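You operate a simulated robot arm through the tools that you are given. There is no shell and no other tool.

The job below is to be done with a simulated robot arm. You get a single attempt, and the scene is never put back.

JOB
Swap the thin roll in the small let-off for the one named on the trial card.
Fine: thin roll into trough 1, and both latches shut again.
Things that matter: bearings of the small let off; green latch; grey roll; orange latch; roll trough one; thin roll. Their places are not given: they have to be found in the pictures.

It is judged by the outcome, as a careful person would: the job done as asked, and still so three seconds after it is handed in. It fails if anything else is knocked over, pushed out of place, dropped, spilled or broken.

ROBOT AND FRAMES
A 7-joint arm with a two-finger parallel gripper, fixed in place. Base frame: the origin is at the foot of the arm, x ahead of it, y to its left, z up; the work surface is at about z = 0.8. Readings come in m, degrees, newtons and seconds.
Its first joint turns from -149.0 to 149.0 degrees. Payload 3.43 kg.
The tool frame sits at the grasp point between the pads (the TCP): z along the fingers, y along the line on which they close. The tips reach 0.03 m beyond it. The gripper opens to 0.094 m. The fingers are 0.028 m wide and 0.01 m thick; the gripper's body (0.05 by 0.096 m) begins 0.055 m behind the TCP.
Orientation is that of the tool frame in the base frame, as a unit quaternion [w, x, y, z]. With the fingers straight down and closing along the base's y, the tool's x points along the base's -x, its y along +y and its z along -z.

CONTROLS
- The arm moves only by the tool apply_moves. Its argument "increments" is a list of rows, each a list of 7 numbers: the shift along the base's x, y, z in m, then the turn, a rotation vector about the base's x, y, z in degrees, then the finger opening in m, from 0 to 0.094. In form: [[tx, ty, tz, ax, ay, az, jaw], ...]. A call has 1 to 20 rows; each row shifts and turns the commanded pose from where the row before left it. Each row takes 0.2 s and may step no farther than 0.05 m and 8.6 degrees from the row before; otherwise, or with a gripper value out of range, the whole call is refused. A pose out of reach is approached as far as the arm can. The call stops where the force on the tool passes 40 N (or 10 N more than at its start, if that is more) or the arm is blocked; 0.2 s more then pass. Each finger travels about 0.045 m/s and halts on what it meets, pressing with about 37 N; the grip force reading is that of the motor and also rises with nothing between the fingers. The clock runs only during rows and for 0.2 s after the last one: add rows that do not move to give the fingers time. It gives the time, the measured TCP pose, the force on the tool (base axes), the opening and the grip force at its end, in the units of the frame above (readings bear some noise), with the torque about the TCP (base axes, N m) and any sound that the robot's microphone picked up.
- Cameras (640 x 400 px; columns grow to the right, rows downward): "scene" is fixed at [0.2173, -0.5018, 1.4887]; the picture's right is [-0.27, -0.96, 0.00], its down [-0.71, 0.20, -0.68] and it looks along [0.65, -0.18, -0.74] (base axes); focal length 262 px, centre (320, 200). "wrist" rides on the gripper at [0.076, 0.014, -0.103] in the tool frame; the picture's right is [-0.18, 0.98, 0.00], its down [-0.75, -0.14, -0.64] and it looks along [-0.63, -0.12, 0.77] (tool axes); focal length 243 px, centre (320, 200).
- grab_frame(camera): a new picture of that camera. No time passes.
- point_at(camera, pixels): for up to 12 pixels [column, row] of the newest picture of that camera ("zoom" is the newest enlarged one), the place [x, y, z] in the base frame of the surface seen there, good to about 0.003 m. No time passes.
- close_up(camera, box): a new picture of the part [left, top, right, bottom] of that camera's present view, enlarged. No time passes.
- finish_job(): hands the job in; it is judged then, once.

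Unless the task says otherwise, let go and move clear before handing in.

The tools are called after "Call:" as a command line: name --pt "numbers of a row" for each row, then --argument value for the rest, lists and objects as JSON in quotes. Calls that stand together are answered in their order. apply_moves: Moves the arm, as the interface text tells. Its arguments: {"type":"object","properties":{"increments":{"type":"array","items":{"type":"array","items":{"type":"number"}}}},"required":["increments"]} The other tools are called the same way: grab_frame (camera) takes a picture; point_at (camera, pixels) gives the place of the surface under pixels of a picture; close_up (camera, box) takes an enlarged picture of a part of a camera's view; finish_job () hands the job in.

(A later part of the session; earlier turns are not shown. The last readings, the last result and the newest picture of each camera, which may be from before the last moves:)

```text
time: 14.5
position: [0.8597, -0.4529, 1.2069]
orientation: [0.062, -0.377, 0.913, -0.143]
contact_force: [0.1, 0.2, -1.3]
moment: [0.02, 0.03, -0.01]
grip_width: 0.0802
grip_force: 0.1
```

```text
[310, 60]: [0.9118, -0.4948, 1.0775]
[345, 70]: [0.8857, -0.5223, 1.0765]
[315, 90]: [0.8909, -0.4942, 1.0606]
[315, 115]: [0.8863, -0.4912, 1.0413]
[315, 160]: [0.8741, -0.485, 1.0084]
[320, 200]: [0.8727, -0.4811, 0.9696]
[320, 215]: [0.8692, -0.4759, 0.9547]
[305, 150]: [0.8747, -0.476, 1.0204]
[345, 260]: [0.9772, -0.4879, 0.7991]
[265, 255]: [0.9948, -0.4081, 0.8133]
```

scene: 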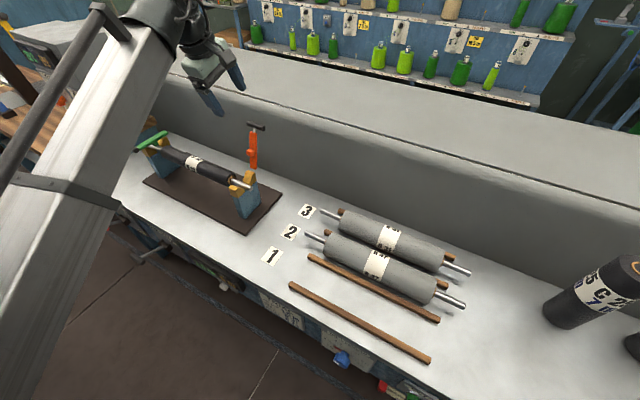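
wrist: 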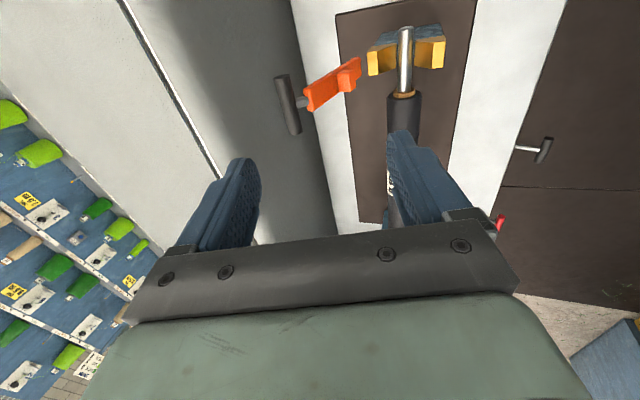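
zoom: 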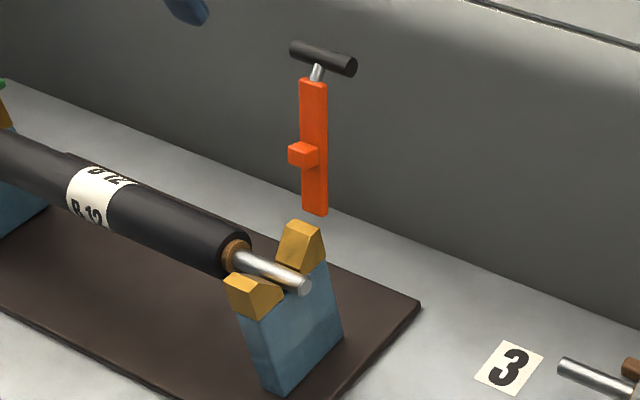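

Fitting closed and open poses gives hinge (v≈0.952, z≈0.955), radius 0.126, opening ≈105°. I'll head over to the green latch with about a 50° tilt, first checking that the arm can reach the top of its arc.

Call:
apply_moves --pt "0.0294 0.0294 0 -2.263 -2.263 0 0.06" --pt "0.0294 0.0294 0 -2.263 -2.263 0 0.06" --pt "0.0294 0.0294 0 -2.263 -2.263 0 0.06" --pt "0.0294 0.0294 0 -2.263 -2.263 0 0.06" --pt "0.0294 0.0294 0 -2.263 -2.263 0 0.06" --pt "0.0294 0.0294 0 -2.263 -2.263 0 0.06" --pt "0.0294 0.0294 0 -2.263 -2.263 0 0.06" --pt "0.0294 0.0294 0 -2.263 -2.263 0 0.06" --pt "0.0294 0.0294 0 -2.263 -2.263 0 0.06" --pt "0.0294 0.0294 0 -2.263 -2.263 0 0.06"

Call:
grab_frame --camera "scene"

Call:
grab_frame --camera "wrist"

```text
time: 16.7
position: [1.1559, -0.1612, 1.207]
orientation: [0.163, -0.347, 0.838, -0.389]
contact_force: [0.6, -0.3, 1.3]
moment: [0.03, 0.02, 0.0]
grip_width: 0.06
grip_force: 0.0
```

```text
taken
```

scene: 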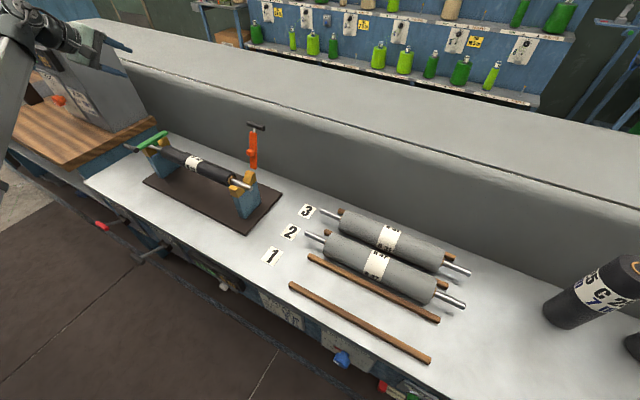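

```text
taken
```

wrist: 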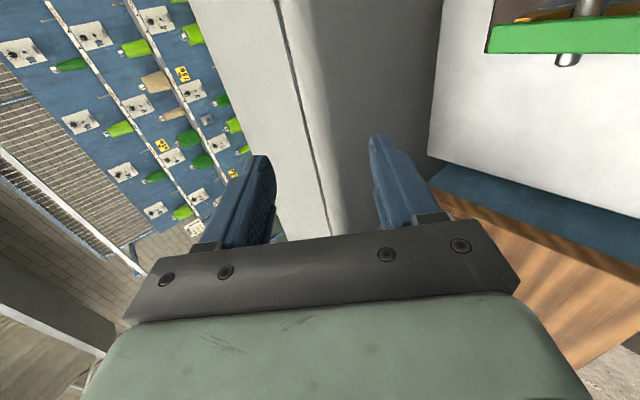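

Reach is fine here. I'll move back and down to a hover in front of the green handle, offset to its outer (free) end.

Call:
apply_moves --pt "-0.0351 0.0351 0 0 0 0 0.06" --pt "-0.0351 0.0351 0 0 0 0 0.06" --pt "-0.0351 0.0351 0 0 0 0 0.06" --pt "-0.0351 0.0351 0 0 0 0 0.06" --pt "0 0 -0.04 0 0 0 0.06" --pt "0 0 -0.04 0 0 0 0.06" --pt "0 0 -0.04 0 0 0 0.06" --pt "0 0 -0.04 0 0 0 0.06"

Call:
grab_frame --camera "wrist"

Call:
close_up --camera "scene" --box '[60, 90, 220, 190]'

```text
time: 18.5
position: [1.0126, -0.0177, 1.0473]
orientation: [0.164, -0.347, 0.838, -0.388]
contact_force: [-0.6, 0.1, -0.5]
moment: [0.02, 0.02, -0.04]
grip_width: 0.06
grip_force: 0.0
```

```text
taken
```

wrist: 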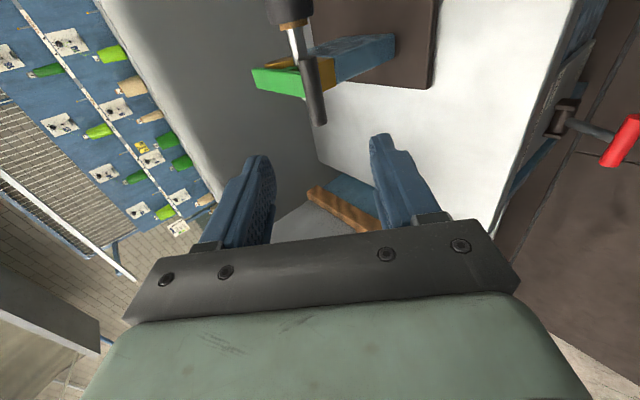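

```text
4.00 times, centred on (140, 140) of scene
```

zoom: 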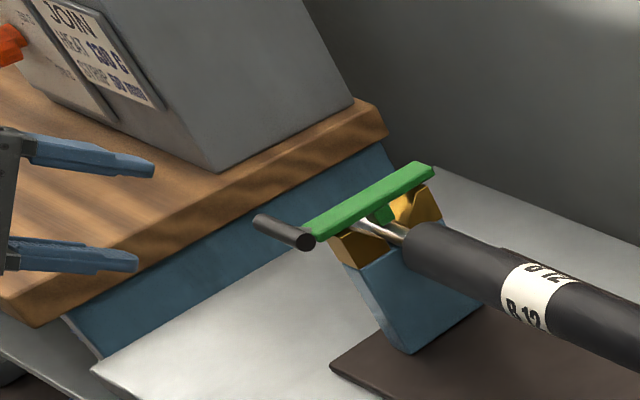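

The green handle shows at (315,90) in the wrist picture. I'll measure it from here before closing in.

Call:
close_up --camera "wrist" --box '[240, 30, 368, 130]'

Call:
point_at --camera "zoom" --pixels '[[350, 150], [365, 250], [390, 350], [400, 370], [330, 120], [150, 190], [260, 215], [300, 170]]'

Call:
point_at --camera "scene" --pixels '[[126, 145], [130, 147], [134, 149], [137, 151], [100, 170], [150, 125], [120, 152], [80, 175], [157, 118], [140, 110]]'

```text
4.00 times, centred on (304, 80) of wrist
```

zoom: 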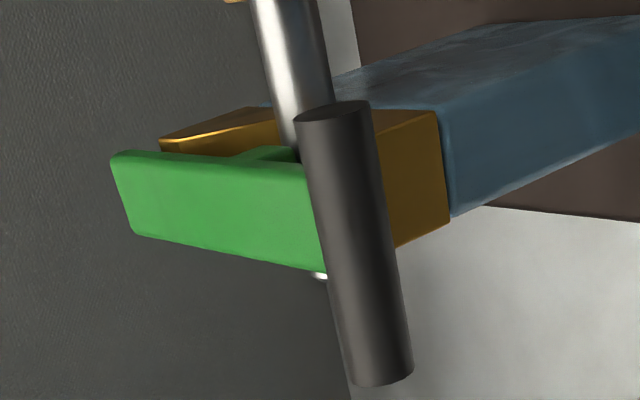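

```text
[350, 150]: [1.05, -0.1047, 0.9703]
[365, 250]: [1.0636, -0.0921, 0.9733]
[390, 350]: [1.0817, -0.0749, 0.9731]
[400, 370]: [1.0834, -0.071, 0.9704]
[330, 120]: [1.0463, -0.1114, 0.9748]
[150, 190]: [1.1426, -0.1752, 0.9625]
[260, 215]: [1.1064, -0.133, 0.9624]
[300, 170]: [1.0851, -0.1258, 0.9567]
```

```text
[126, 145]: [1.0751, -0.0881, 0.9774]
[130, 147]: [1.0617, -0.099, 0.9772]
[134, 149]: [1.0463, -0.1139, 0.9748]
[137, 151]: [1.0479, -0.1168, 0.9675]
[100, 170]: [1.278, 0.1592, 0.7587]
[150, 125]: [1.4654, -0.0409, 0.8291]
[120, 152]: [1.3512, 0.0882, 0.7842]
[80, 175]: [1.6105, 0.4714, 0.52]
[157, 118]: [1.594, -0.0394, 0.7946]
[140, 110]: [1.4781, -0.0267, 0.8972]
```

Handle axis measured at u 0.66–0.718, v≈0.823, z≈0.968. I'll advance along the tool axis so the handle's free end lies between the fingertips, then close.

Call:
apply_moves --pt "0.0142 -0.0142 -0.0169 0 0 0 0.06" --pt "0.0142 -0.0142 -0.0169 0 0 0 0.06" --pt "0.0142 -0.0142 -0.0169 0 0 0 0.06" --pt "0.0142 -0.0142 -0.0169 0 0 0 0.06" --pt "0 0 0 0 0 0 0.06"

Call:
grab_frame --camera "wrist"

Call:
close_up --camera "scene" --box '[60, 90, 220, 190]'

```text
time: 19.7
position: [1.0696, -0.0756, 0.9777]
orientation: [0.163, -0.347, 0.838, -0.388]
contact_force: [0.0, 1.2, 0.0]
moment: [0.02, -0.03, 0.01]
grip_width: 0.0601
grip_force: 0.0
```

```text
taken
```

wrist: 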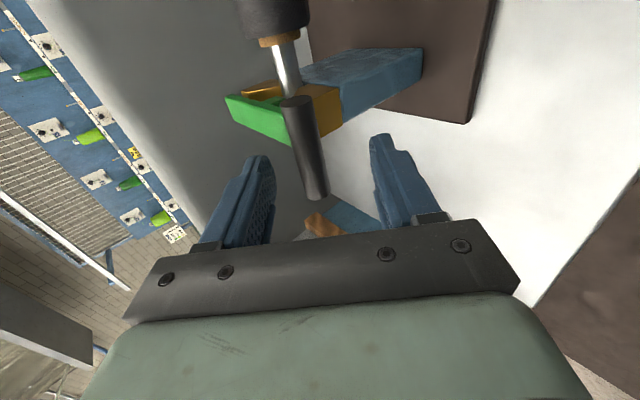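

```text
4.00 times, centred on (140, 140) of scene
```

zoom: 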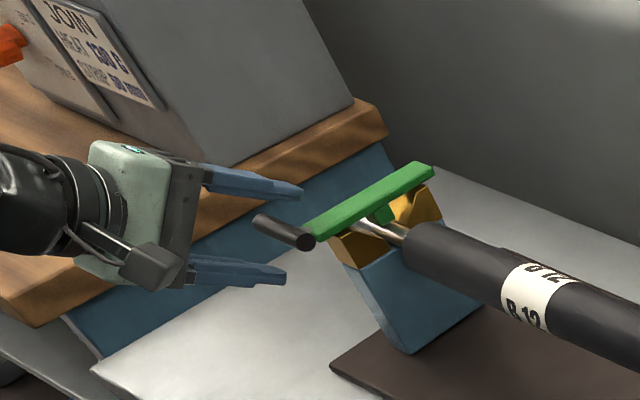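

The handle's free end (318,190) lies between the fingers. Closing now.

Call:
apply_moves --pt "0 0 0 0 0 0 0.0" --pt "0 0 0 0 0 0 0.0" --pt "0 0 0 0 0 0 0.0" --pt "0 0 0 0 0 0 0.0"

Call:
grab_frame --camera "wrist"

```text
time: 20.7
position: [1.071, -0.0773, 0.9798]
orientation: [0.165, -0.347, 0.837, -0.39]
contact_force: [21.5, -14.1, 20.8]
moment: [-0.61, -0.28, -0.08]
grip_width: 0.0156
grip_force: 39.7
```

```text
taken
```

wrist: 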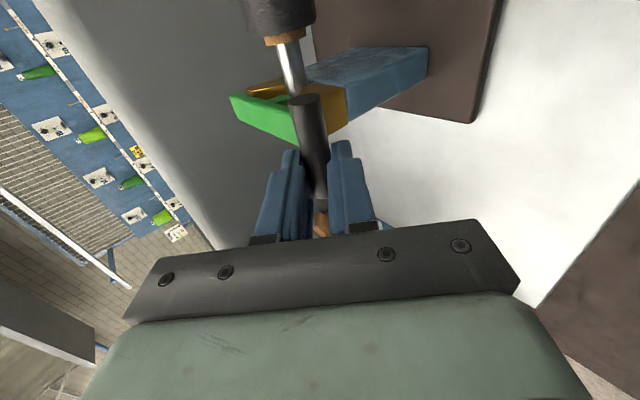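

The grip closed but the tool was pulled ~3 mm (32 N) toward the handle's true line. I'll correct for that while starting the lift along the arc, keeping the tool orientation fixed.

Call:
apply_moves --pt "0.0025 -0.0025 0.0115 0 0 0 0.0" --pt "0.0021 -0.0021 0.013 0 0 0 0.0"

Call:
close_up --camera "scene" --box '[60, 80, 220, 180]'

```text
time: 21.3
position: [1.0728, -0.0803, 1.0013]
orientation: [0.162, -0.347, 0.839, -0.387]
contact_force: [3.3, -5.5, -5.7]
moment: [0.04, 0.3, -0.06]
grip_width: 0.0155
grip_force: 45.1
```

```text
4.00 times, centred on (140, 130) of scene
```

zoom: 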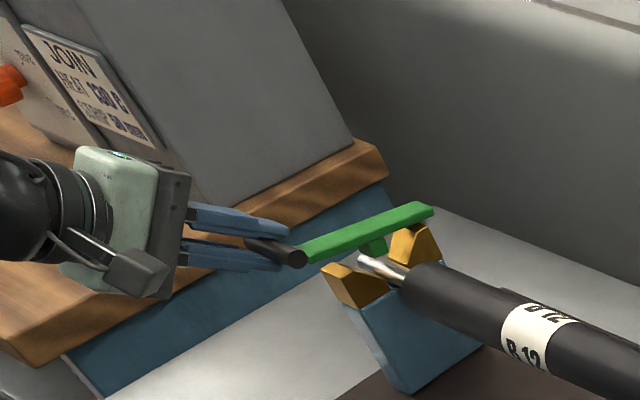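

The green bar is lifting smoothly, with about 7 N inward. I'll continue along the arc.

Call:
apply_moves --pt "0.0038 -0.0038 0.0125 0 0 0 0.0" --pt "0.004 -0.004 0.0121 0 0 0 0.0" --pt "0.0049 -0.0049 0.0114 0 0 0 0.0"

Call:
close_up --camera "scene" --box '[60, 80, 220, 180]'

```text
time: 22.1
position: [1.0865, -0.0913, 1.0391]
orientation: [0.164, -0.347, 0.838, -0.388]
contact_force: [-8.6, -4.3, -1.1]
moment: [0.05, 0.32, -0.06]
grip_width: 0.0156
grip_force: 45.0
```

```text
4.00 times, centred on (140, 130) of scene
```

zoom: 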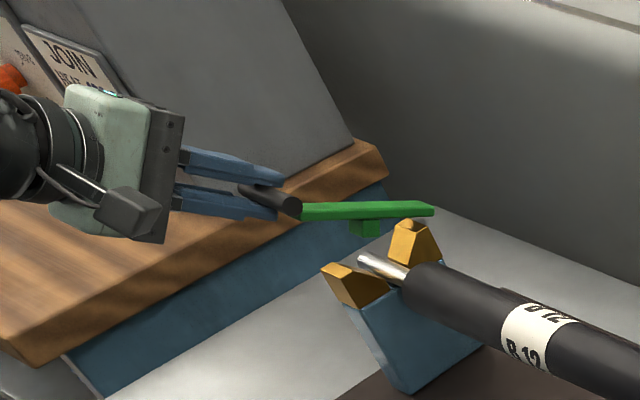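

Still smooth at about 34°. Continuing.

Call:
apply_moves --pt "0.0053 -0.006 0.0107 0 0 0 0.0" --pt "0.0064 -0.0064 0.0097 0 0 0 0.0" --pt "0.0071 -0.0071 0.0088 0 0 0 0.0"

Call:
close_up --camera "scene" --box '[60, 80, 220, 180]'

```text
time: 22.9
position: [1.1068, -0.111, 1.068]
orientation: [0.163, -0.346, 0.839, -0.388]
contact_force: [-8.7, 3.1, 0.3]
moment: [0.58, 0.74, -0.14]
grip_width: 0.0155
grip_force: 44.8
```

```text
4.00 times, centred on (140, 130) of scene
```

zoom: 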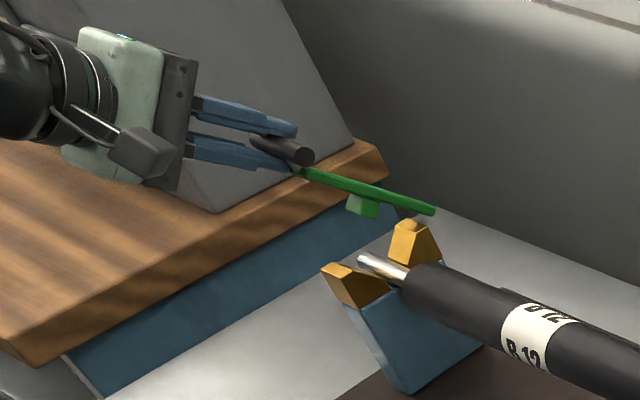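

Around 52° now. Continuing toward vertical.

Call:
apply_moves --pt "0.0075 -0.0075 0.0083 0 0 0 0.0" --pt "0.0083 -0.0083 0.0067 0 0 0 0.0" --pt "0.0087 -0.0087 0.0054 0 0 0 0.0"

Call:
close_up --camera "scene" --box '[60, 80, 220, 180]'

```text
time: 23.7
position: [1.1317, -0.1375, 1.0929]
orientation: [0.164, -0.347, 0.837, -0.39]
contact_force: [-11.1, 9.8, 20.6]
moment: [0.14, 0.89, -0.52]
grip_width: 0.0154
grip_force: 45.6
```

```text
4.00 times, centred on (140, 130) of scene
```

zoom: 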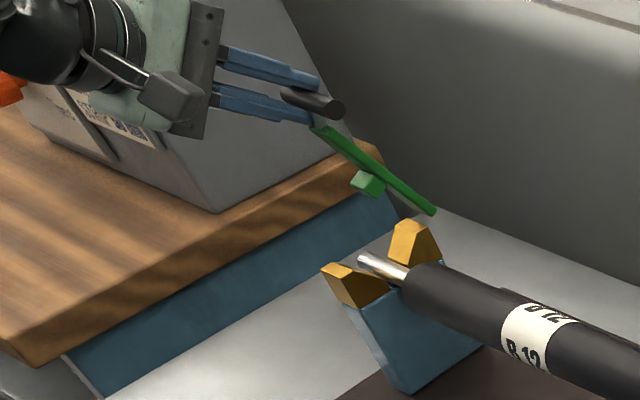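

About 70° with ~25 N outward, so I'll widen the arc slightly and go on.

Call:
apply_moves --pt "0.008 -0.008 0.0075 0 0 0 0.0" --pt "0.0092 -0.0092 0.0032 0 0 0 0.0"

Call:
close_up --camera "scene" --box '[60, 80, 220, 180]'

```text
time: 24.3
position: [1.1484, -0.1528, 1.1003]
orientation: [0.164, -0.347, 0.838, -0.388]
contact_force: [-1.8, 10.9, 17.9]
moment: [0.27, 0.72, -0.29]
grip_width: 0.0155
grip_force: 44.7
```

```text
4.00 times, centred on (140, 130) of scene
```

zoom: 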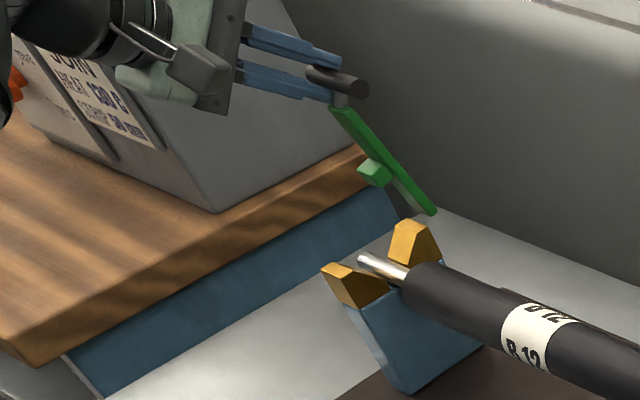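

I'll check the grip on the handle from the wrist camera before going further.

Call:
grab_frame --camera "wrist"

```text
taken
```

wrist: 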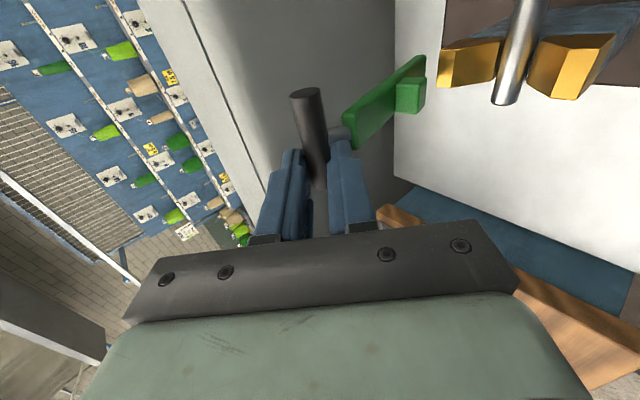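

The handle is still well held (310,150) and the bar is nearly vertical. Continuing past vertical with slightly more height.

Call:
apply_moves --pt "0.0088 -0.0088 0.0035 0 0 0 0.0" --pt "0.0088 -0.0088 0.0015 0 0 0 0.0"

Call:
close_up --camera "scene" --box '[60, 80, 220, 180]'

```text
time: 24.9
position: [1.1655, -0.1709, 1.1038]
orientation: [0.164, -0.348, 0.838, -0.387]
contact_force: [6.3, 11.9, 3.0]
moment: [0.44, 0.43, 0.13]
grip_width: 0.0158
grip_force: 45.1
```

```text
4.00 times, centred on (140, 130) of scene
```

zoom: 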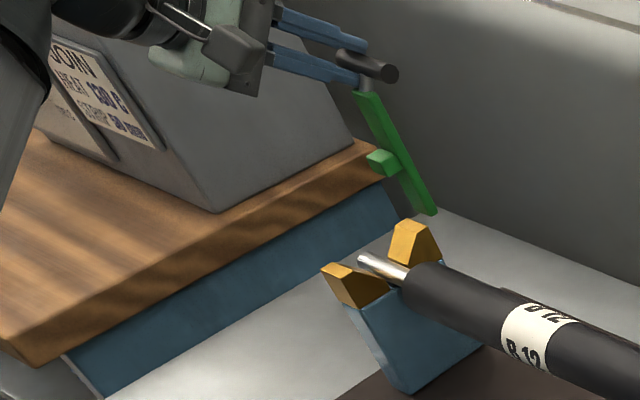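

Just about past vertical with low force. I'll go another ~12° back to the open position.

Call:
apply_moves --pt "0.0093 -0.0085 -0.001 0 0 0 0.0" --pt "0.0092 -0.0092 -0.002 0 0 0 0.0"

Call:
close_up --camera "scene" --box '[60, 80, 220, 180]'

Call:
grab_frame --camera "wrist"

```text
time: 25.5
position: [1.1839, -0.1899, 1.0989]
orientation: [0.162, -0.348, 0.838, -0.387]
contact_force: [-1.3, 8.9, -5.8]
moment: [0.19, 0.92, -0.17]
grip_width: 0.0154
grip_force: 44.9
```

```text
4.00 times, centred on (140, 130) of scene
```

zoom: 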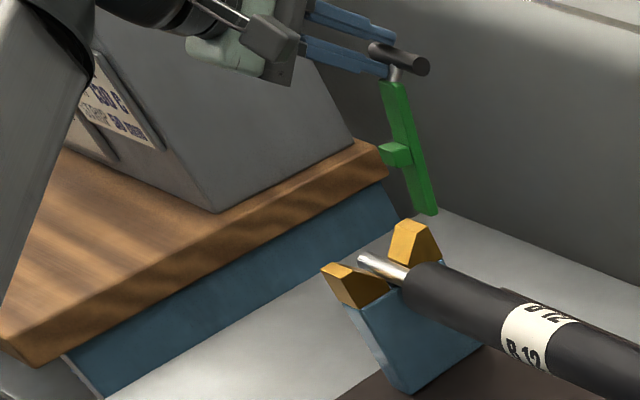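

```text
taken
```

wrist: 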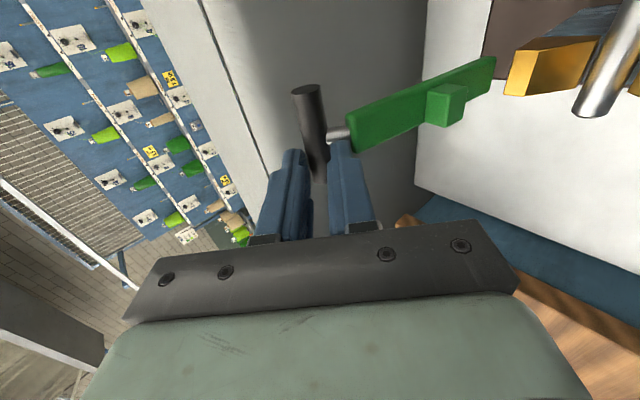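

The green bar leans back past vertical. One small push more to reach its rest stop, then I'll loosen.

Call:
apply_moves --pt "0.006 -0.006 -0.0022 0 0 0 0.0"

Call:
apply_moves --pt "0 0 0.0 0 0 0 0.03" --pt "0 0 0.0 0 0 0 0.03" --pt "0 0 0.0 0 0 0 0.03"

Call:
close_up --camera "scene" --box '[60, 80, 220, 180]'

Call:
grab_frame --camera "wrist"

```text
time: 25.9
position: [1.1904, -0.1947, 1.0971]
orientation: [0.162, -0.347, 0.838, -0.388]
contact_force: [-7.1, 8.9, -13.0]
moment: [0.19, 0.96, -0.05]
grip_width: 0.015
grip_force: 45.0
```

```text
time: 26.7
position: [1.1902, -0.1951, 1.1014]
orientation: [0.163, -0.347, 0.838, -0.389]
contact_force: [4.3, -0.5, 11.9]
moment: [-0.31, 0.12, 0.23]
grip_width: 0.0238
grip_force: 0.1
```

```text
4.00 times, centred on (140, 130) of scene
```

zoom: 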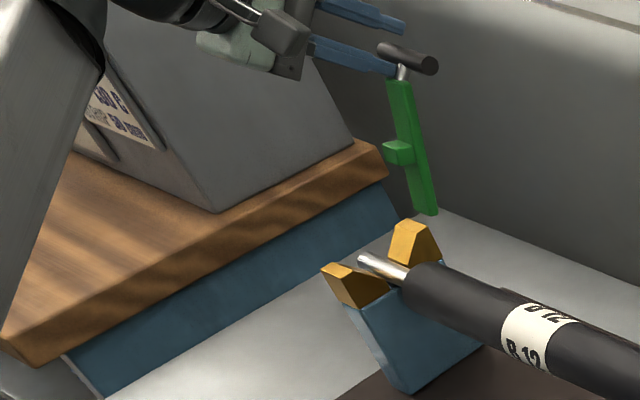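

```text
taken
```

wrist: 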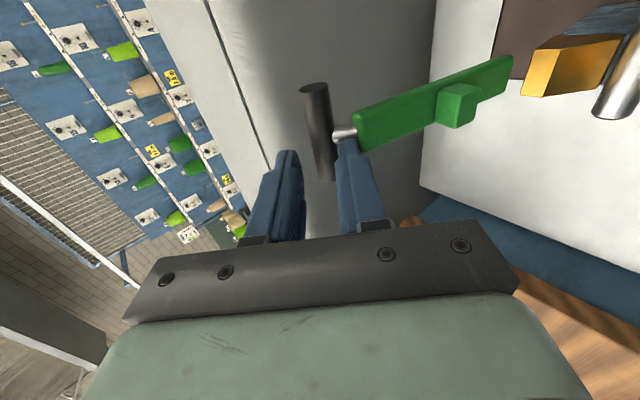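

Loosened; the handle stays and the front finger touches the stem. I'll back out along the tool axis in small steps.

Call:
apply_moves --pt "-0.004 0.004 0.0048 0 0 0 0.03" --pt "-0.004 0.004 0.0048 0 0 0 0.03" --pt "-0.0055 0.0055 0.0065 0 0 0 0.035"

Call:
close_up --camera "scene" --box '[60, 80, 220, 180]'

Call:
grab_frame --camera "wrist"

```text
time: 27.5
position: [1.1776, -0.1812, 1.1146]
orientation: [0.162, -0.347, 0.838, -0.388]
contact_force: [0.4, -0.4, -0.1]
moment: [0.01, 0.0, 0.01]
grip_width: 0.0349
grip_force: 0.0
```

```text
4.00 times, centred on (140, 130) of scene
```

zoom: 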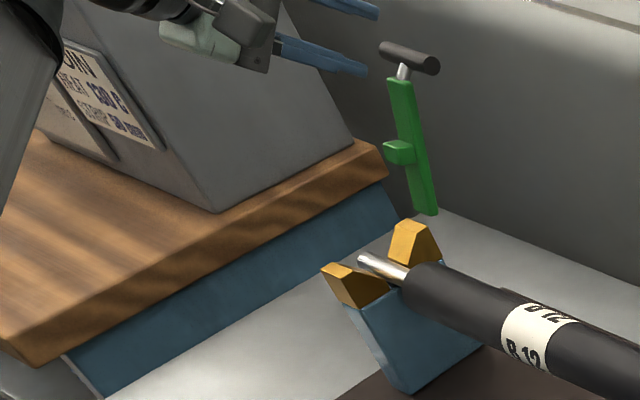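

```text
taken
```

wrist: 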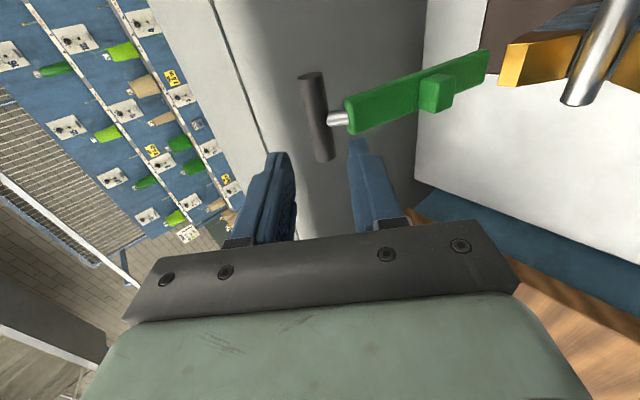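

The green latch stays open too. I'll back away and take clear pictures to measure the thin roll, the bearings and the grey roll precisely.

Call:
apply_moves --pt "-0.0283 0.0283 0.025 0 0 0 0.06" --pt "-0.0283 0.0283 0.025 0 0 0 0.06" --pt "-0.0283 0.0283 0.03 3.5 3.5 0 0.07" --pt "-0.03 -0.0 0.03 3.5 3.5 0 0.07" --pt "-0.03 -0.03 0.0 3.5 3.5 0 0.07" --pt "-0.03 -0.03 0.0 3.5 3.5 0 0.07" --pt "-0.03 -0.03 0.0 3.5 3.5 0 0.07"

Call:
grab_frame --camera "wrist"

Call:
grab_frame --camera "scene"

```text
time: 29.1
position: [0.9704, -0.1853, 1.2262]
orientation: [0.085, -0.373, 0.902, -0.199]
contact_force: [-0.3, -0.3, 0.4]
moment: [-0.01, 0.04, 0.01]
grip_width: 0.0701
grip_force: 0.1
```

```text
taken
```

wrist: 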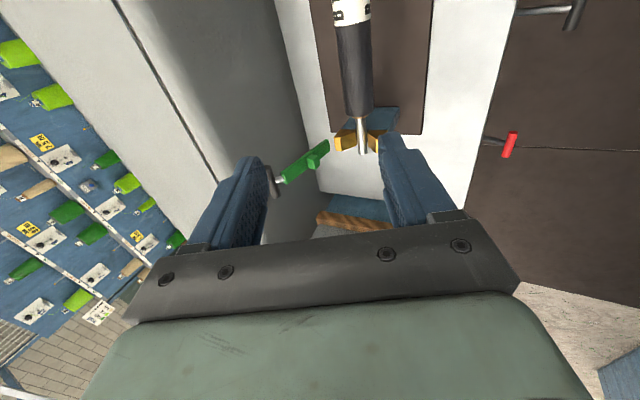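

```text
taken
```

scene: 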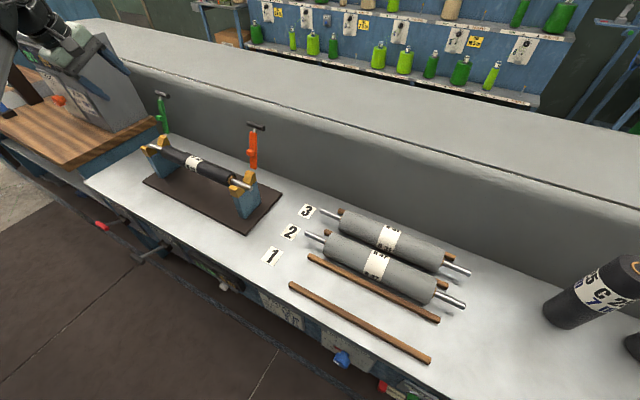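

Both latches stand open. Now I'll measure the thin roll, shafts and bearing geometry with zoomed views.

Call:
close_up --camera "scene" --box '[135, 130, 275, 217]'

Call:
point_at --camera "zoom" --pixels '[[62, 90], [80, 98], [105, 95], [125, 75], [130, 110], [260, 135], [275, 165], [420, 205], [435, 230], [455, 235], [495, 250], [520, 258]]'

Call:
close_up --camera "scene" --box '[215, 165, 279, 205]'

Call:
point_at --camera "zoom" --pixels '[[60, 100], [120, 130], [130, 70], [190, 130], [250, 170], [330, 205], [345, 190], [215, 210], [250, 230], [330, 110], [380, 130], [260, 280]]'

Call:
close_up --camera "scene" --box '[130, 128, 194, 168]'

Call:
point_at --camera "zoom" --pixels '[[110, 195], [160, 215], [200, 185], [240, 200], [290, 200], [330, 160], [300, 140], [260, 165], [350, 230], [420, 230]]'

```text
4.57 times, centred on (205, 174) of scene
```

zoom: 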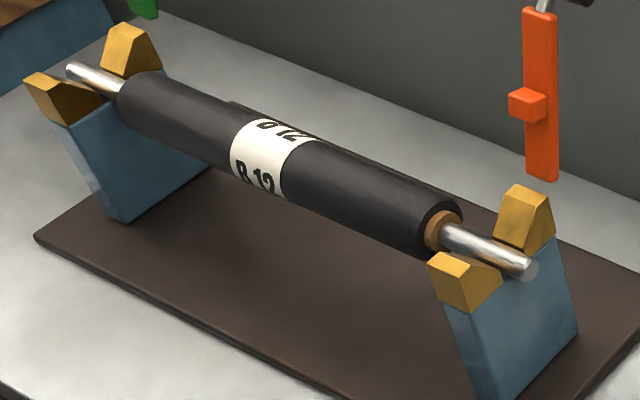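

```text
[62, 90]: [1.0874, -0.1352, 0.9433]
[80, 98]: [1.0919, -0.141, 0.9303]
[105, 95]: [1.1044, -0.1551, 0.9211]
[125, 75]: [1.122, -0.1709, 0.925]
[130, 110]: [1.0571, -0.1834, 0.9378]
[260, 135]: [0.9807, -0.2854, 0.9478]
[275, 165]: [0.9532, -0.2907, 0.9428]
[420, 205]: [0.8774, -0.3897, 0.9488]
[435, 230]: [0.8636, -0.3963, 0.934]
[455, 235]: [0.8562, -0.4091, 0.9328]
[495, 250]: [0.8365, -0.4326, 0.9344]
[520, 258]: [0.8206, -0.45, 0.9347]
```

```text
10.00 times, centred on (247, 185) of scene
```

zoom: 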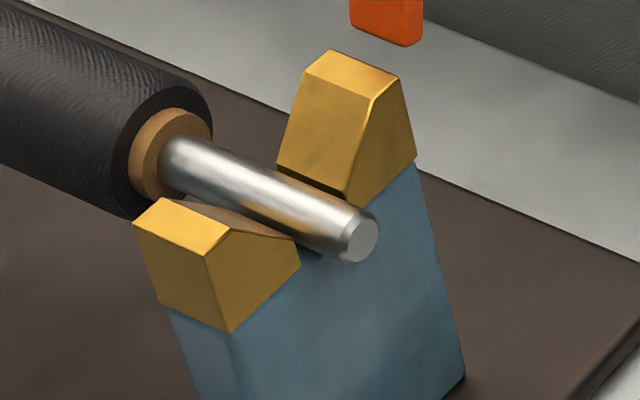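

```text
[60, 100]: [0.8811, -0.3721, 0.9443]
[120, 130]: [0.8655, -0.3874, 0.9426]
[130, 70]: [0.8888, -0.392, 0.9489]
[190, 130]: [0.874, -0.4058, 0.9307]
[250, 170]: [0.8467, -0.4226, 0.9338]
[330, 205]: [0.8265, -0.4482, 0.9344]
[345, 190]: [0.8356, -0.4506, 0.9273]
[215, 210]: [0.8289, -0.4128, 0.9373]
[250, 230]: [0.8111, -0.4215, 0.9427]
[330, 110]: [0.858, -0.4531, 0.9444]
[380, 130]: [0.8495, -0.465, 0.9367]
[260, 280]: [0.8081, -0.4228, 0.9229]
```

```text
10.00 times, centred on (162, 148) of scene
```

zoom: 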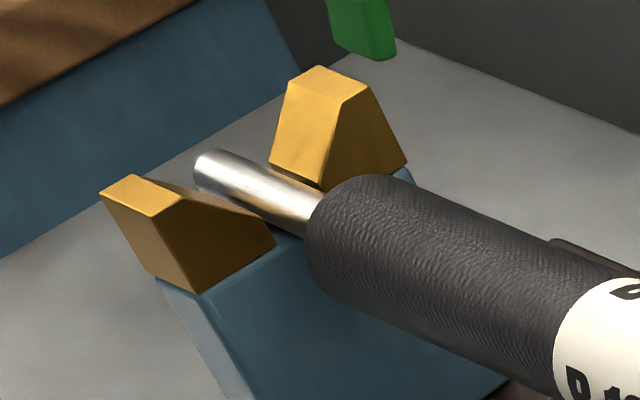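

```text
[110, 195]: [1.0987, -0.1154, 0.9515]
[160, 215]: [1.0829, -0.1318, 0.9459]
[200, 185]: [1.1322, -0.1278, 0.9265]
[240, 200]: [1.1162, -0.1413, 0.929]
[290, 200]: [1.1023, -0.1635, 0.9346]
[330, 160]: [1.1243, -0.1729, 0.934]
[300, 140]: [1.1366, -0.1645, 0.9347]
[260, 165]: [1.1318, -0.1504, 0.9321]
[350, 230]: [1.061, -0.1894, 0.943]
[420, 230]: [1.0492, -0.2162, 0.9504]
```

Let-off axis is about v=0.900, z=0.928, and the thin roll is centred near u=0.478 with a radius of about 0.023. Now the grey roll B31 in trough 3 and the rails.

Call:
close_up --camera "scene" --box '[300, 195, 400, 257]'

Call:
point_at --camera "zoom" --pixels '[[133, 104], [180, 120], [230, 138], [258, 150], [275, 90], [285, 115], [270, 170], [520, 210], [550, 240], [570, 270], [540, 300], [250, 90]]'

Call:
close_up --camera "scene" --box '[380, 225, 480, 287]'

Call:
point_at --camera "zoom" --pixels '[[40, 60], [60, 90], [80, 120], [400, 200], [390, 240], [380, 280], [420, 260], [450, 265], [500, 285], [570, 305], [470, 205], [350, 320]]'

Call:
close_up --camera "scene" --box '[290, 220, 390, 282]'

Call:
point_at --camera "zoom" --pixels '[[110, 90], [160, 110], [200, 125], [220, 70], [230, 110], [215, 150], [130, 235], [300, 310], [360, 20], [320, 15], [540, 180], [480, 260]]'

```text
6.40 times, centred on (350, 226) of scene
```

zoom: 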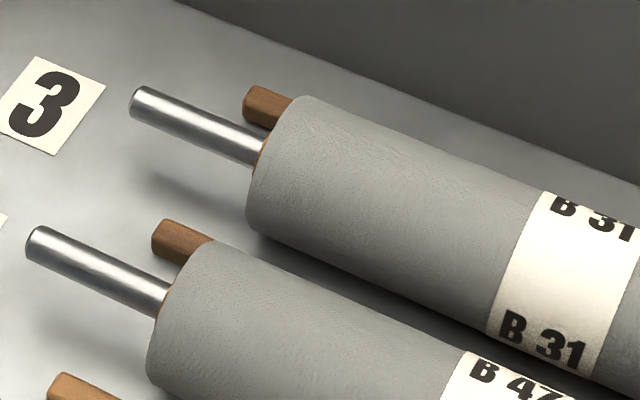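

```text
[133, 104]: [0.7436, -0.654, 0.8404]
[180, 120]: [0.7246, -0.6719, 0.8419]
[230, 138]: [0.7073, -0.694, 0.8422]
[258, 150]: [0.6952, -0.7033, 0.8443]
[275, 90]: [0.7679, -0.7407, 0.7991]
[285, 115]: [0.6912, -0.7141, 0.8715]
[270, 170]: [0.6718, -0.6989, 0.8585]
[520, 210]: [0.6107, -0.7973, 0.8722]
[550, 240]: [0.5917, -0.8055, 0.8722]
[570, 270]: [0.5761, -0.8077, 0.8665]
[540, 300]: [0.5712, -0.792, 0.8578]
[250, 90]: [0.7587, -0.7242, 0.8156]
```

```text
6.40 times, centred on (430, 256) of scene
```

zoom: 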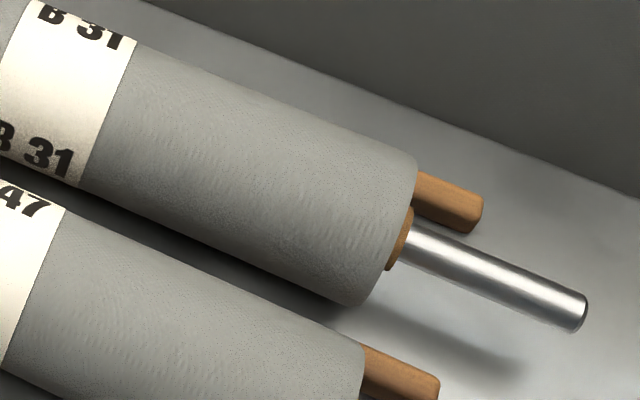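

```text
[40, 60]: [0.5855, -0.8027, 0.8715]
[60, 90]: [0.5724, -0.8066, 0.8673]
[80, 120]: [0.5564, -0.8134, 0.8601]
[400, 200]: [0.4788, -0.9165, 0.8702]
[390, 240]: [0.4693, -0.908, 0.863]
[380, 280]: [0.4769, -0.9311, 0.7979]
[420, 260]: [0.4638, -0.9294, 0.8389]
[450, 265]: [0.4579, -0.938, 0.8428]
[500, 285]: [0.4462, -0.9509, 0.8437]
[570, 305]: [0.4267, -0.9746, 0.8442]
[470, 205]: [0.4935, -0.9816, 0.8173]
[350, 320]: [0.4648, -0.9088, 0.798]
```

```text
6.40 times, centred on (340, 251) of scene
```

zoom: 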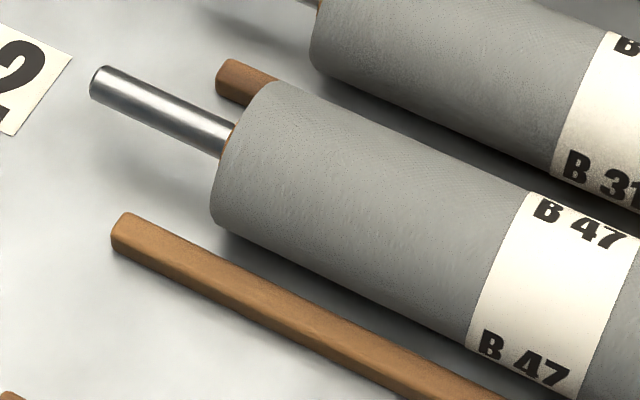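

```text
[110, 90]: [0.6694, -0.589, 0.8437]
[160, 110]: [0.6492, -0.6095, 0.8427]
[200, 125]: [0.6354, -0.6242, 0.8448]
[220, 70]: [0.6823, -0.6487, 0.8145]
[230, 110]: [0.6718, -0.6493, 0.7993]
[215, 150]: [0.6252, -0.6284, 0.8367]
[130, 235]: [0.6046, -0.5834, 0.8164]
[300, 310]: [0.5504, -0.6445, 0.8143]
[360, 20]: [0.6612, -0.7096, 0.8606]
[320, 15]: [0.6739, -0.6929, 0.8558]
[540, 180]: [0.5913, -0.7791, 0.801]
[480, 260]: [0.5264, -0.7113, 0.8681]
```

B31: axis v≈0.991, z≈0.836, centre u≈−0.163, radius ≈0.036. First the thin roll: I'll hover above its middle at about 20° tilt and check alignment.

Call:
apply_moves --pt "-0.0074 -0.0199 -0.0418 3.54 3.54 0 0.08" --pt "-0.0074 -0.0199 -0.0418 0 0 0 0.08" --pt "-0.0074 -0.0199 -0.0418 0 0 0 0.08" --pt "-0.0074 -0.0199 -0.0418 0 0 0 0.08" --pt "0 0 0 0 0 0 0.08"

Call:
grab_frame --camera "wrist"

Call:
close_up --camera "scene" --box '[90, 80, 290, 205]'

```text
time: 30.3
position: [0.9419, -0.2645, 1.0596]
orientation: [0.07, -0.376, 0.91, -0.16]
contact_force: [-0.1, 0.6, 0.0]
moment: [0.0, 0.02, 0.0]
grip_width: 0.0797
grip_force: 0.1
```

```text
taken
```

wrist: 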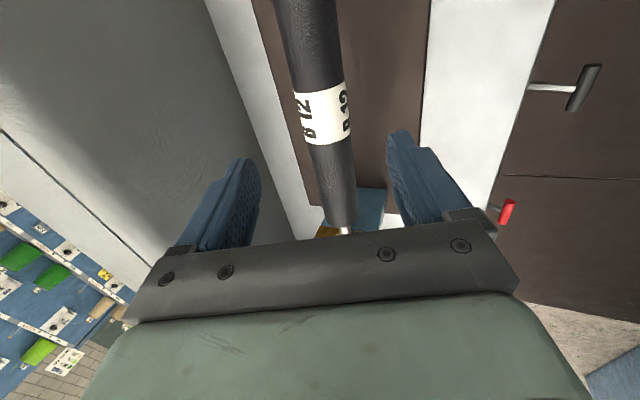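

```text
3.20 times, centred on (190, 142) of scene
```

zoom: 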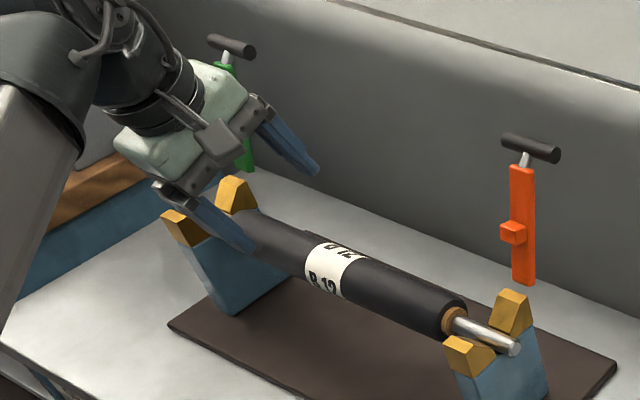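

Hovering in line with the roll. I'll verify the roll's position from this view before descending.

Call:
point_at --camera "wrist" --pixels '[[298, 120], [323, 118], [350, 114], [310, 40], [330, 180], [340, 215], [300, 100], [308, 145], [350, 140], [345, 90]]'

```text
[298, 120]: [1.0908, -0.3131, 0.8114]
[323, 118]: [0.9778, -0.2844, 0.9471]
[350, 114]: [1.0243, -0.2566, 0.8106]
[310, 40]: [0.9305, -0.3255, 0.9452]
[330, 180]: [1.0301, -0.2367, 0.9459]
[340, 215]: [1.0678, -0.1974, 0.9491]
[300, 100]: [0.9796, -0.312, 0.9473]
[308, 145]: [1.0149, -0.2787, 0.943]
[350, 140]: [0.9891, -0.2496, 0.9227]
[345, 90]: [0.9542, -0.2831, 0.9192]
```

I want the roll's lengthwise centre more exactly, so I'll zoom on the label and both body ends.

Call:
close_up --camera "scene" --box '[165, 148, 229, 188]'

Call:
point_at --camera "zoom" --pixels '[[185, 110], [205, 80], [170, 145], [295, 150], [310, 120], [280, 190], [250, 105], [230, 160]]'

Call:
close_up --camera "scene" --box '[205, 160, 269, 200]'

Call:
point_at --camera "zoom" --pixels '[[280, 105], [260, 120], [240, 140], [235, 175], [295, 160], [330, 180], [430, 235], [465, 240], [400, 195], [450, 215]]'

Call:
close_up --camera "wrist" --box '[290, 170, 390, 245]'

Call:
point_at --camera "zoom" --pixels '[[240, 280], [300, 290], [340, 290], [250, 330], [320, 345], [350, 330], [360, 300]]'

```text
10.00 times, centred on (197, 168) of scene
```

zoom: 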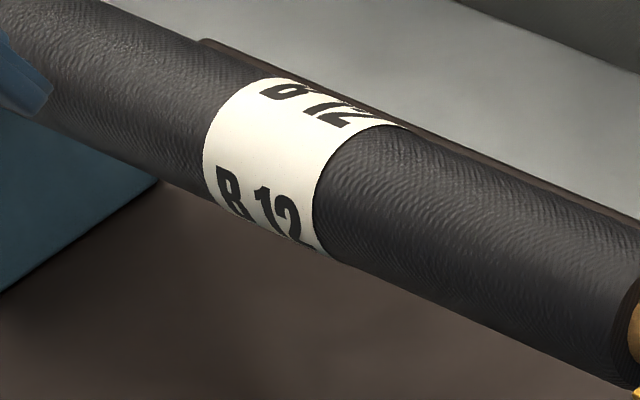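

```text
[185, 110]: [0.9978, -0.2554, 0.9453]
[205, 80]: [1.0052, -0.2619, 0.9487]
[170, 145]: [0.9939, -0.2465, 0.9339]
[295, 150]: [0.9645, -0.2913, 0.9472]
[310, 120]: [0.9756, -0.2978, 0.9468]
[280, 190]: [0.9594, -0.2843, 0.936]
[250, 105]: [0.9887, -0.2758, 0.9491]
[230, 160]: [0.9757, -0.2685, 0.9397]
```

```text
10.00 times, centred on (237, 180) of scene
```

zoom: 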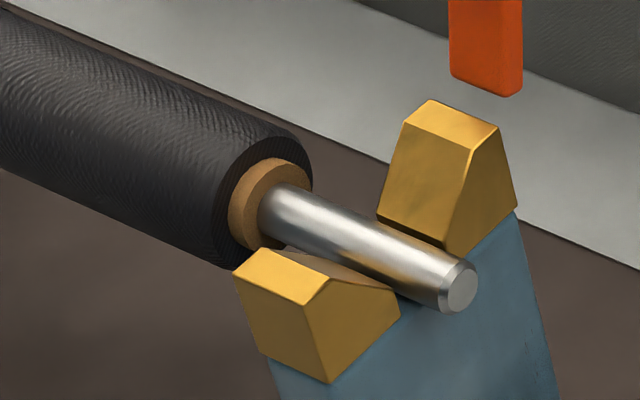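

```text
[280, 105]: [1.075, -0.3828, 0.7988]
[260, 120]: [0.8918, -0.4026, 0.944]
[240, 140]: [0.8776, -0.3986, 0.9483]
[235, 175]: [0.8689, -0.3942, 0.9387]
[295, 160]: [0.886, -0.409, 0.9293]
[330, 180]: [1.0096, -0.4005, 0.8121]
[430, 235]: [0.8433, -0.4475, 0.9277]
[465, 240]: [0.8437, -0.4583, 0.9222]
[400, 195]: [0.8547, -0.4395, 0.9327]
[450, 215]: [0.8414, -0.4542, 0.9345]
```

```text
5.33 times, centred on (340, 208) of wrist
```

zoom: 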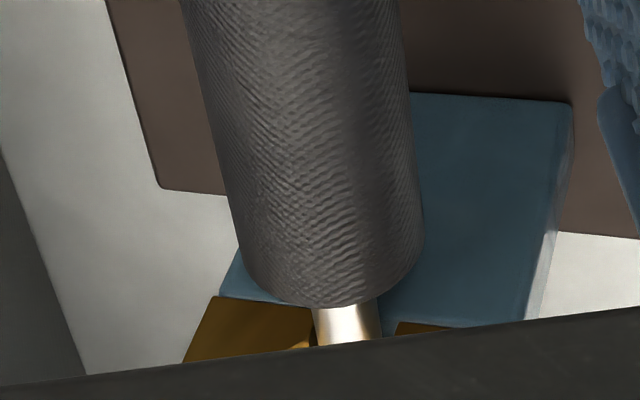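

```text
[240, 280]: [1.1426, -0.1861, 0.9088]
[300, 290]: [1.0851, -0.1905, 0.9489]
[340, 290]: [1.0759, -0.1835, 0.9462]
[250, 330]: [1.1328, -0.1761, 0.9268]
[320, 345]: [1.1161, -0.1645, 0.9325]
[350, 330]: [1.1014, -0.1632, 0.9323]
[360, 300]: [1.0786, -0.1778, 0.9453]
```

The thin roll's centre is at u≈0.485, v≈0.8985, z≈0.927. I'll descend with the fingers straddling it and close.

Call:
apply_moves --pt "0.008 -0.0058 -0.0287 0 0 0 0.08" --pt "0.008 -0.0058 -0.0287 0 0 0 0.08" --pt "0.008 -0.0058 -0.0287 0 0 0 0.08" --pt "0.008 -0.0058 -0.0287 0 0 0 0.08" --pt "0 0 0 0 0 0 0.08"

Call:
grab_frame --camera "wrist"

Call:
close_up --camera "scene" --box '[90, 80, 290, 205]'

```text
time: 31.5
position: [0.9739, -0.2893, 0.9456]
orientation: [0.068, -0.376, 0.91, -0.159]
contact_force: [0.1, -0.5, 0.3]
moment: [0.01, -0.01, -0.04]
grip_width: 0.0801
grip_force: 0.0
```

```text
taken
```

wrist: 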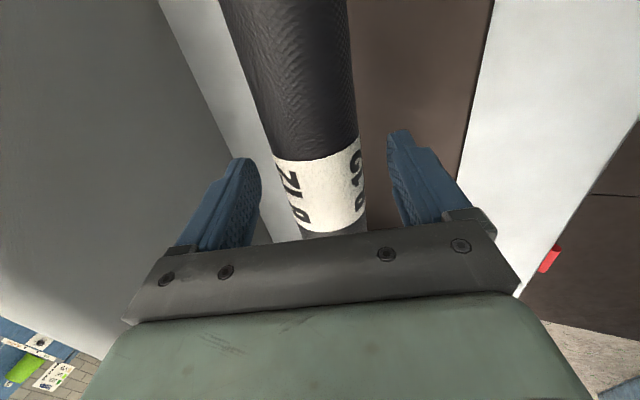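

```text
3.20 times, centred on (190, 142) of scene
```

zoom: 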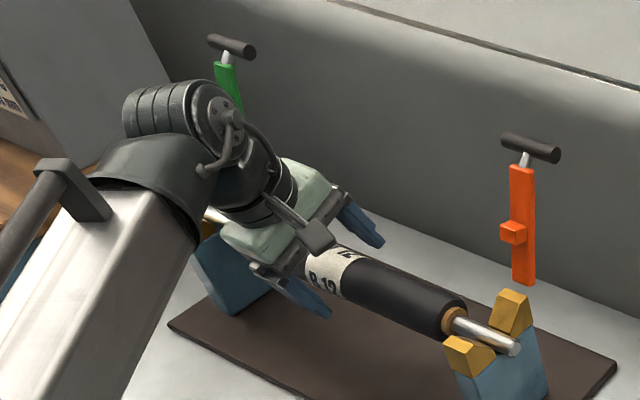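

The roll sits between the fingers at the label. Closing.

Call:
apply_moves --pt "0 0 0 0 0 0 0.0" --pt "0 0 0 0 0 0 0.0" --pt "0 0 0 0 0 0 0.0" --pt "0 0 0 0 0 0 0.0"

Call:
grab_frame --camera "wrist"

```text
time: 32.5
position: [0.9736, -0.2885, 0.9445]
orientation: [0.068, -0.377, 0.91, -0.16]
contact_force: [0.3, -0.4, -0.4]
moment: [-0.18, 0.21, 0.27]
grip_width: 0.0472
grip_force: 36.6
```

```text
taken
```

wrist: 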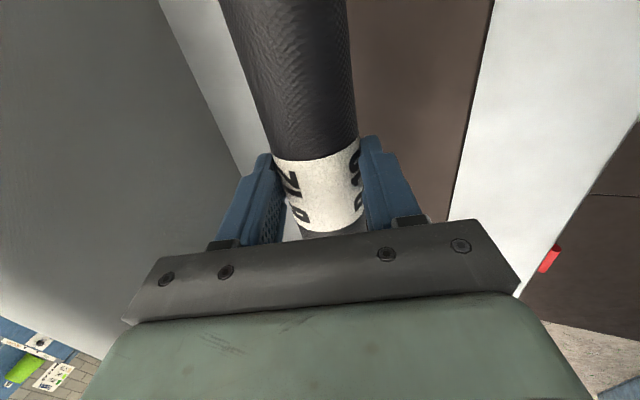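

Gripped at 47 mm with almost no side force. Lifting gently straight up and checking the weight.

Call:
apply_moves --pt "0 0 0.008 0 0 0 0.0" --pt "0 0 0.012 0 0 0 0.0" --pt "0 0 0.02 0 0 0 0.0"

Call:
grab_frame --camera "scene"

```text
time: 33.3
position: [0.9745, -0.2901, 0.983]
orientation: [0.068, -0.377, 0.91, -0.16]
contact_force: [-0.7, 0.4, -5.1]
moment: [0.03, 0.02, -0.11]
grip_width: 0.047
grip_force: 36.9
```

```text
taken
```

scene: 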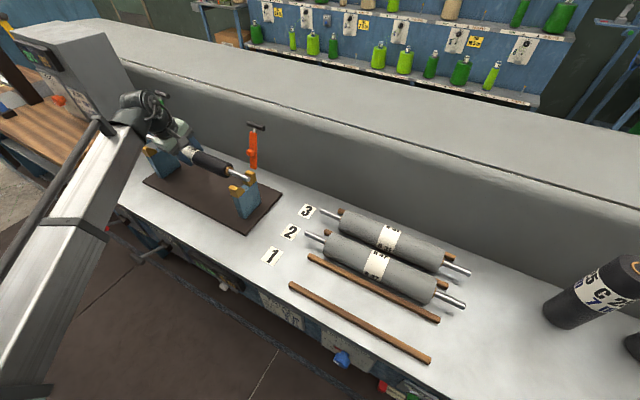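

The thin roll is free (about 0.5 kg, balanced). I'll raise it, carry it over to trough 1 and bring the tool upright on the way.

Call:
apply_moves --pt "0 0 0.025 0 0 0 0.0" --pt "-0.005 0.005 0.025 0 0 0 0.0" --pt "-0.0198 -0.009 0.0 0 0 0 0.0" --pt "-0.0375 -0.0271 0 1.01 1.01 0 0.0" --pt "-0.0375 -0.0271 0 1.01 1.01 0 0.0" --pt "-0.0375 -0.0271 0 1.01 1.01 0 0.0" --pt "-0.0375 -0.0271 0 1.01 1.01 0 0.0" --pt "-0.0375 -0.0271 0 1.01 1.01 0 0.0" --pt "-0.0375 -0.0271 0 1.01 1.01 0 0.0" --pt "-0.0375 -0.0271 0 1.01 1.01 0 0.0" --pt "-0.0375 -0.0271 0 1.01 1.01 0 0.0"

Call:
grab_frame --camera "scene"

```text
time: 35.7
position: [0.6494, -0.5101, 1.0317]
orientation: [0.03, -0.381, 0.922, -0.068]
contact_force: [0.3, 0.6, -4.9]
moment: [-0.05, 0.03, -0.13]
grip_width: 0.0469
grip_force: 36.8
```

```text
taken
```

scene: 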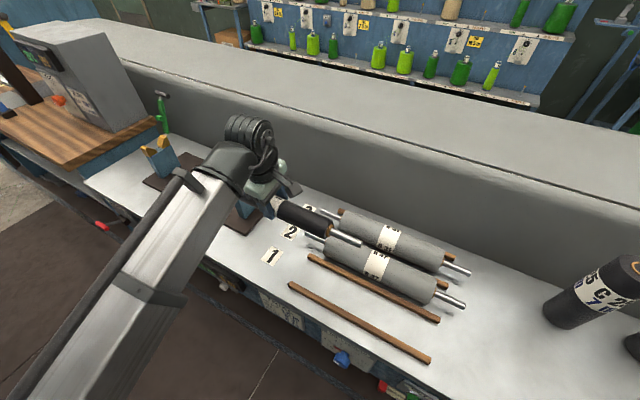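

Carrying steadily. Continuing to above trough 1, tool upright.

Call:
apply_moves --pt "-0.0344 -0.0277 0 1.0 1.0 0 0.0" --pt "-0.0344 -0.0277 0 1.0 1.0 0 0.0" --pt "-0.0344 -0.0277 0 1.0 1.0 0 0.0" --pt "-0.0344 -0.0277 0 1.0 1.0 0 0.0" --pt "-0.0344 -0.0277 0 1.0 1.0 0 0.0" --pt "-0.0344 -0.0277 0 1.0 1.0 0 0.0" --pt "0 0 -0.04 0 0 0 0.0" --pt "0 0 -0.04 0 0 0 0.0"

Call:
grab_frame --camera "scene"

Call:
grab_frame --camera "wrist"

```text
time: 37.5
position: [0.4403, -0.6782, 0.9505]
orientation: [0.002, -0.382, 0.924, 0.0]
contact_force: [0.2, -0.3, -5.0]
moment: [-0.02, 0.03, -0.13]
grip_width: 0.047
grip_force: 37.2
```

```text
taken
```

scene: 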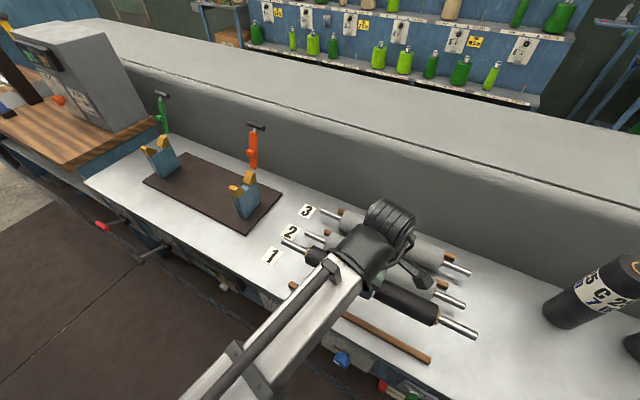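

```text
taken
```

wrist: 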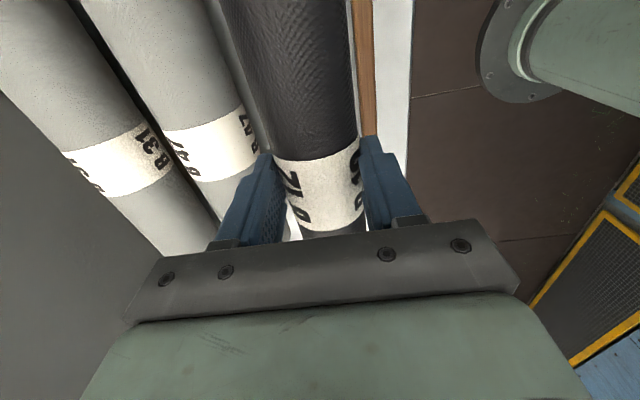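

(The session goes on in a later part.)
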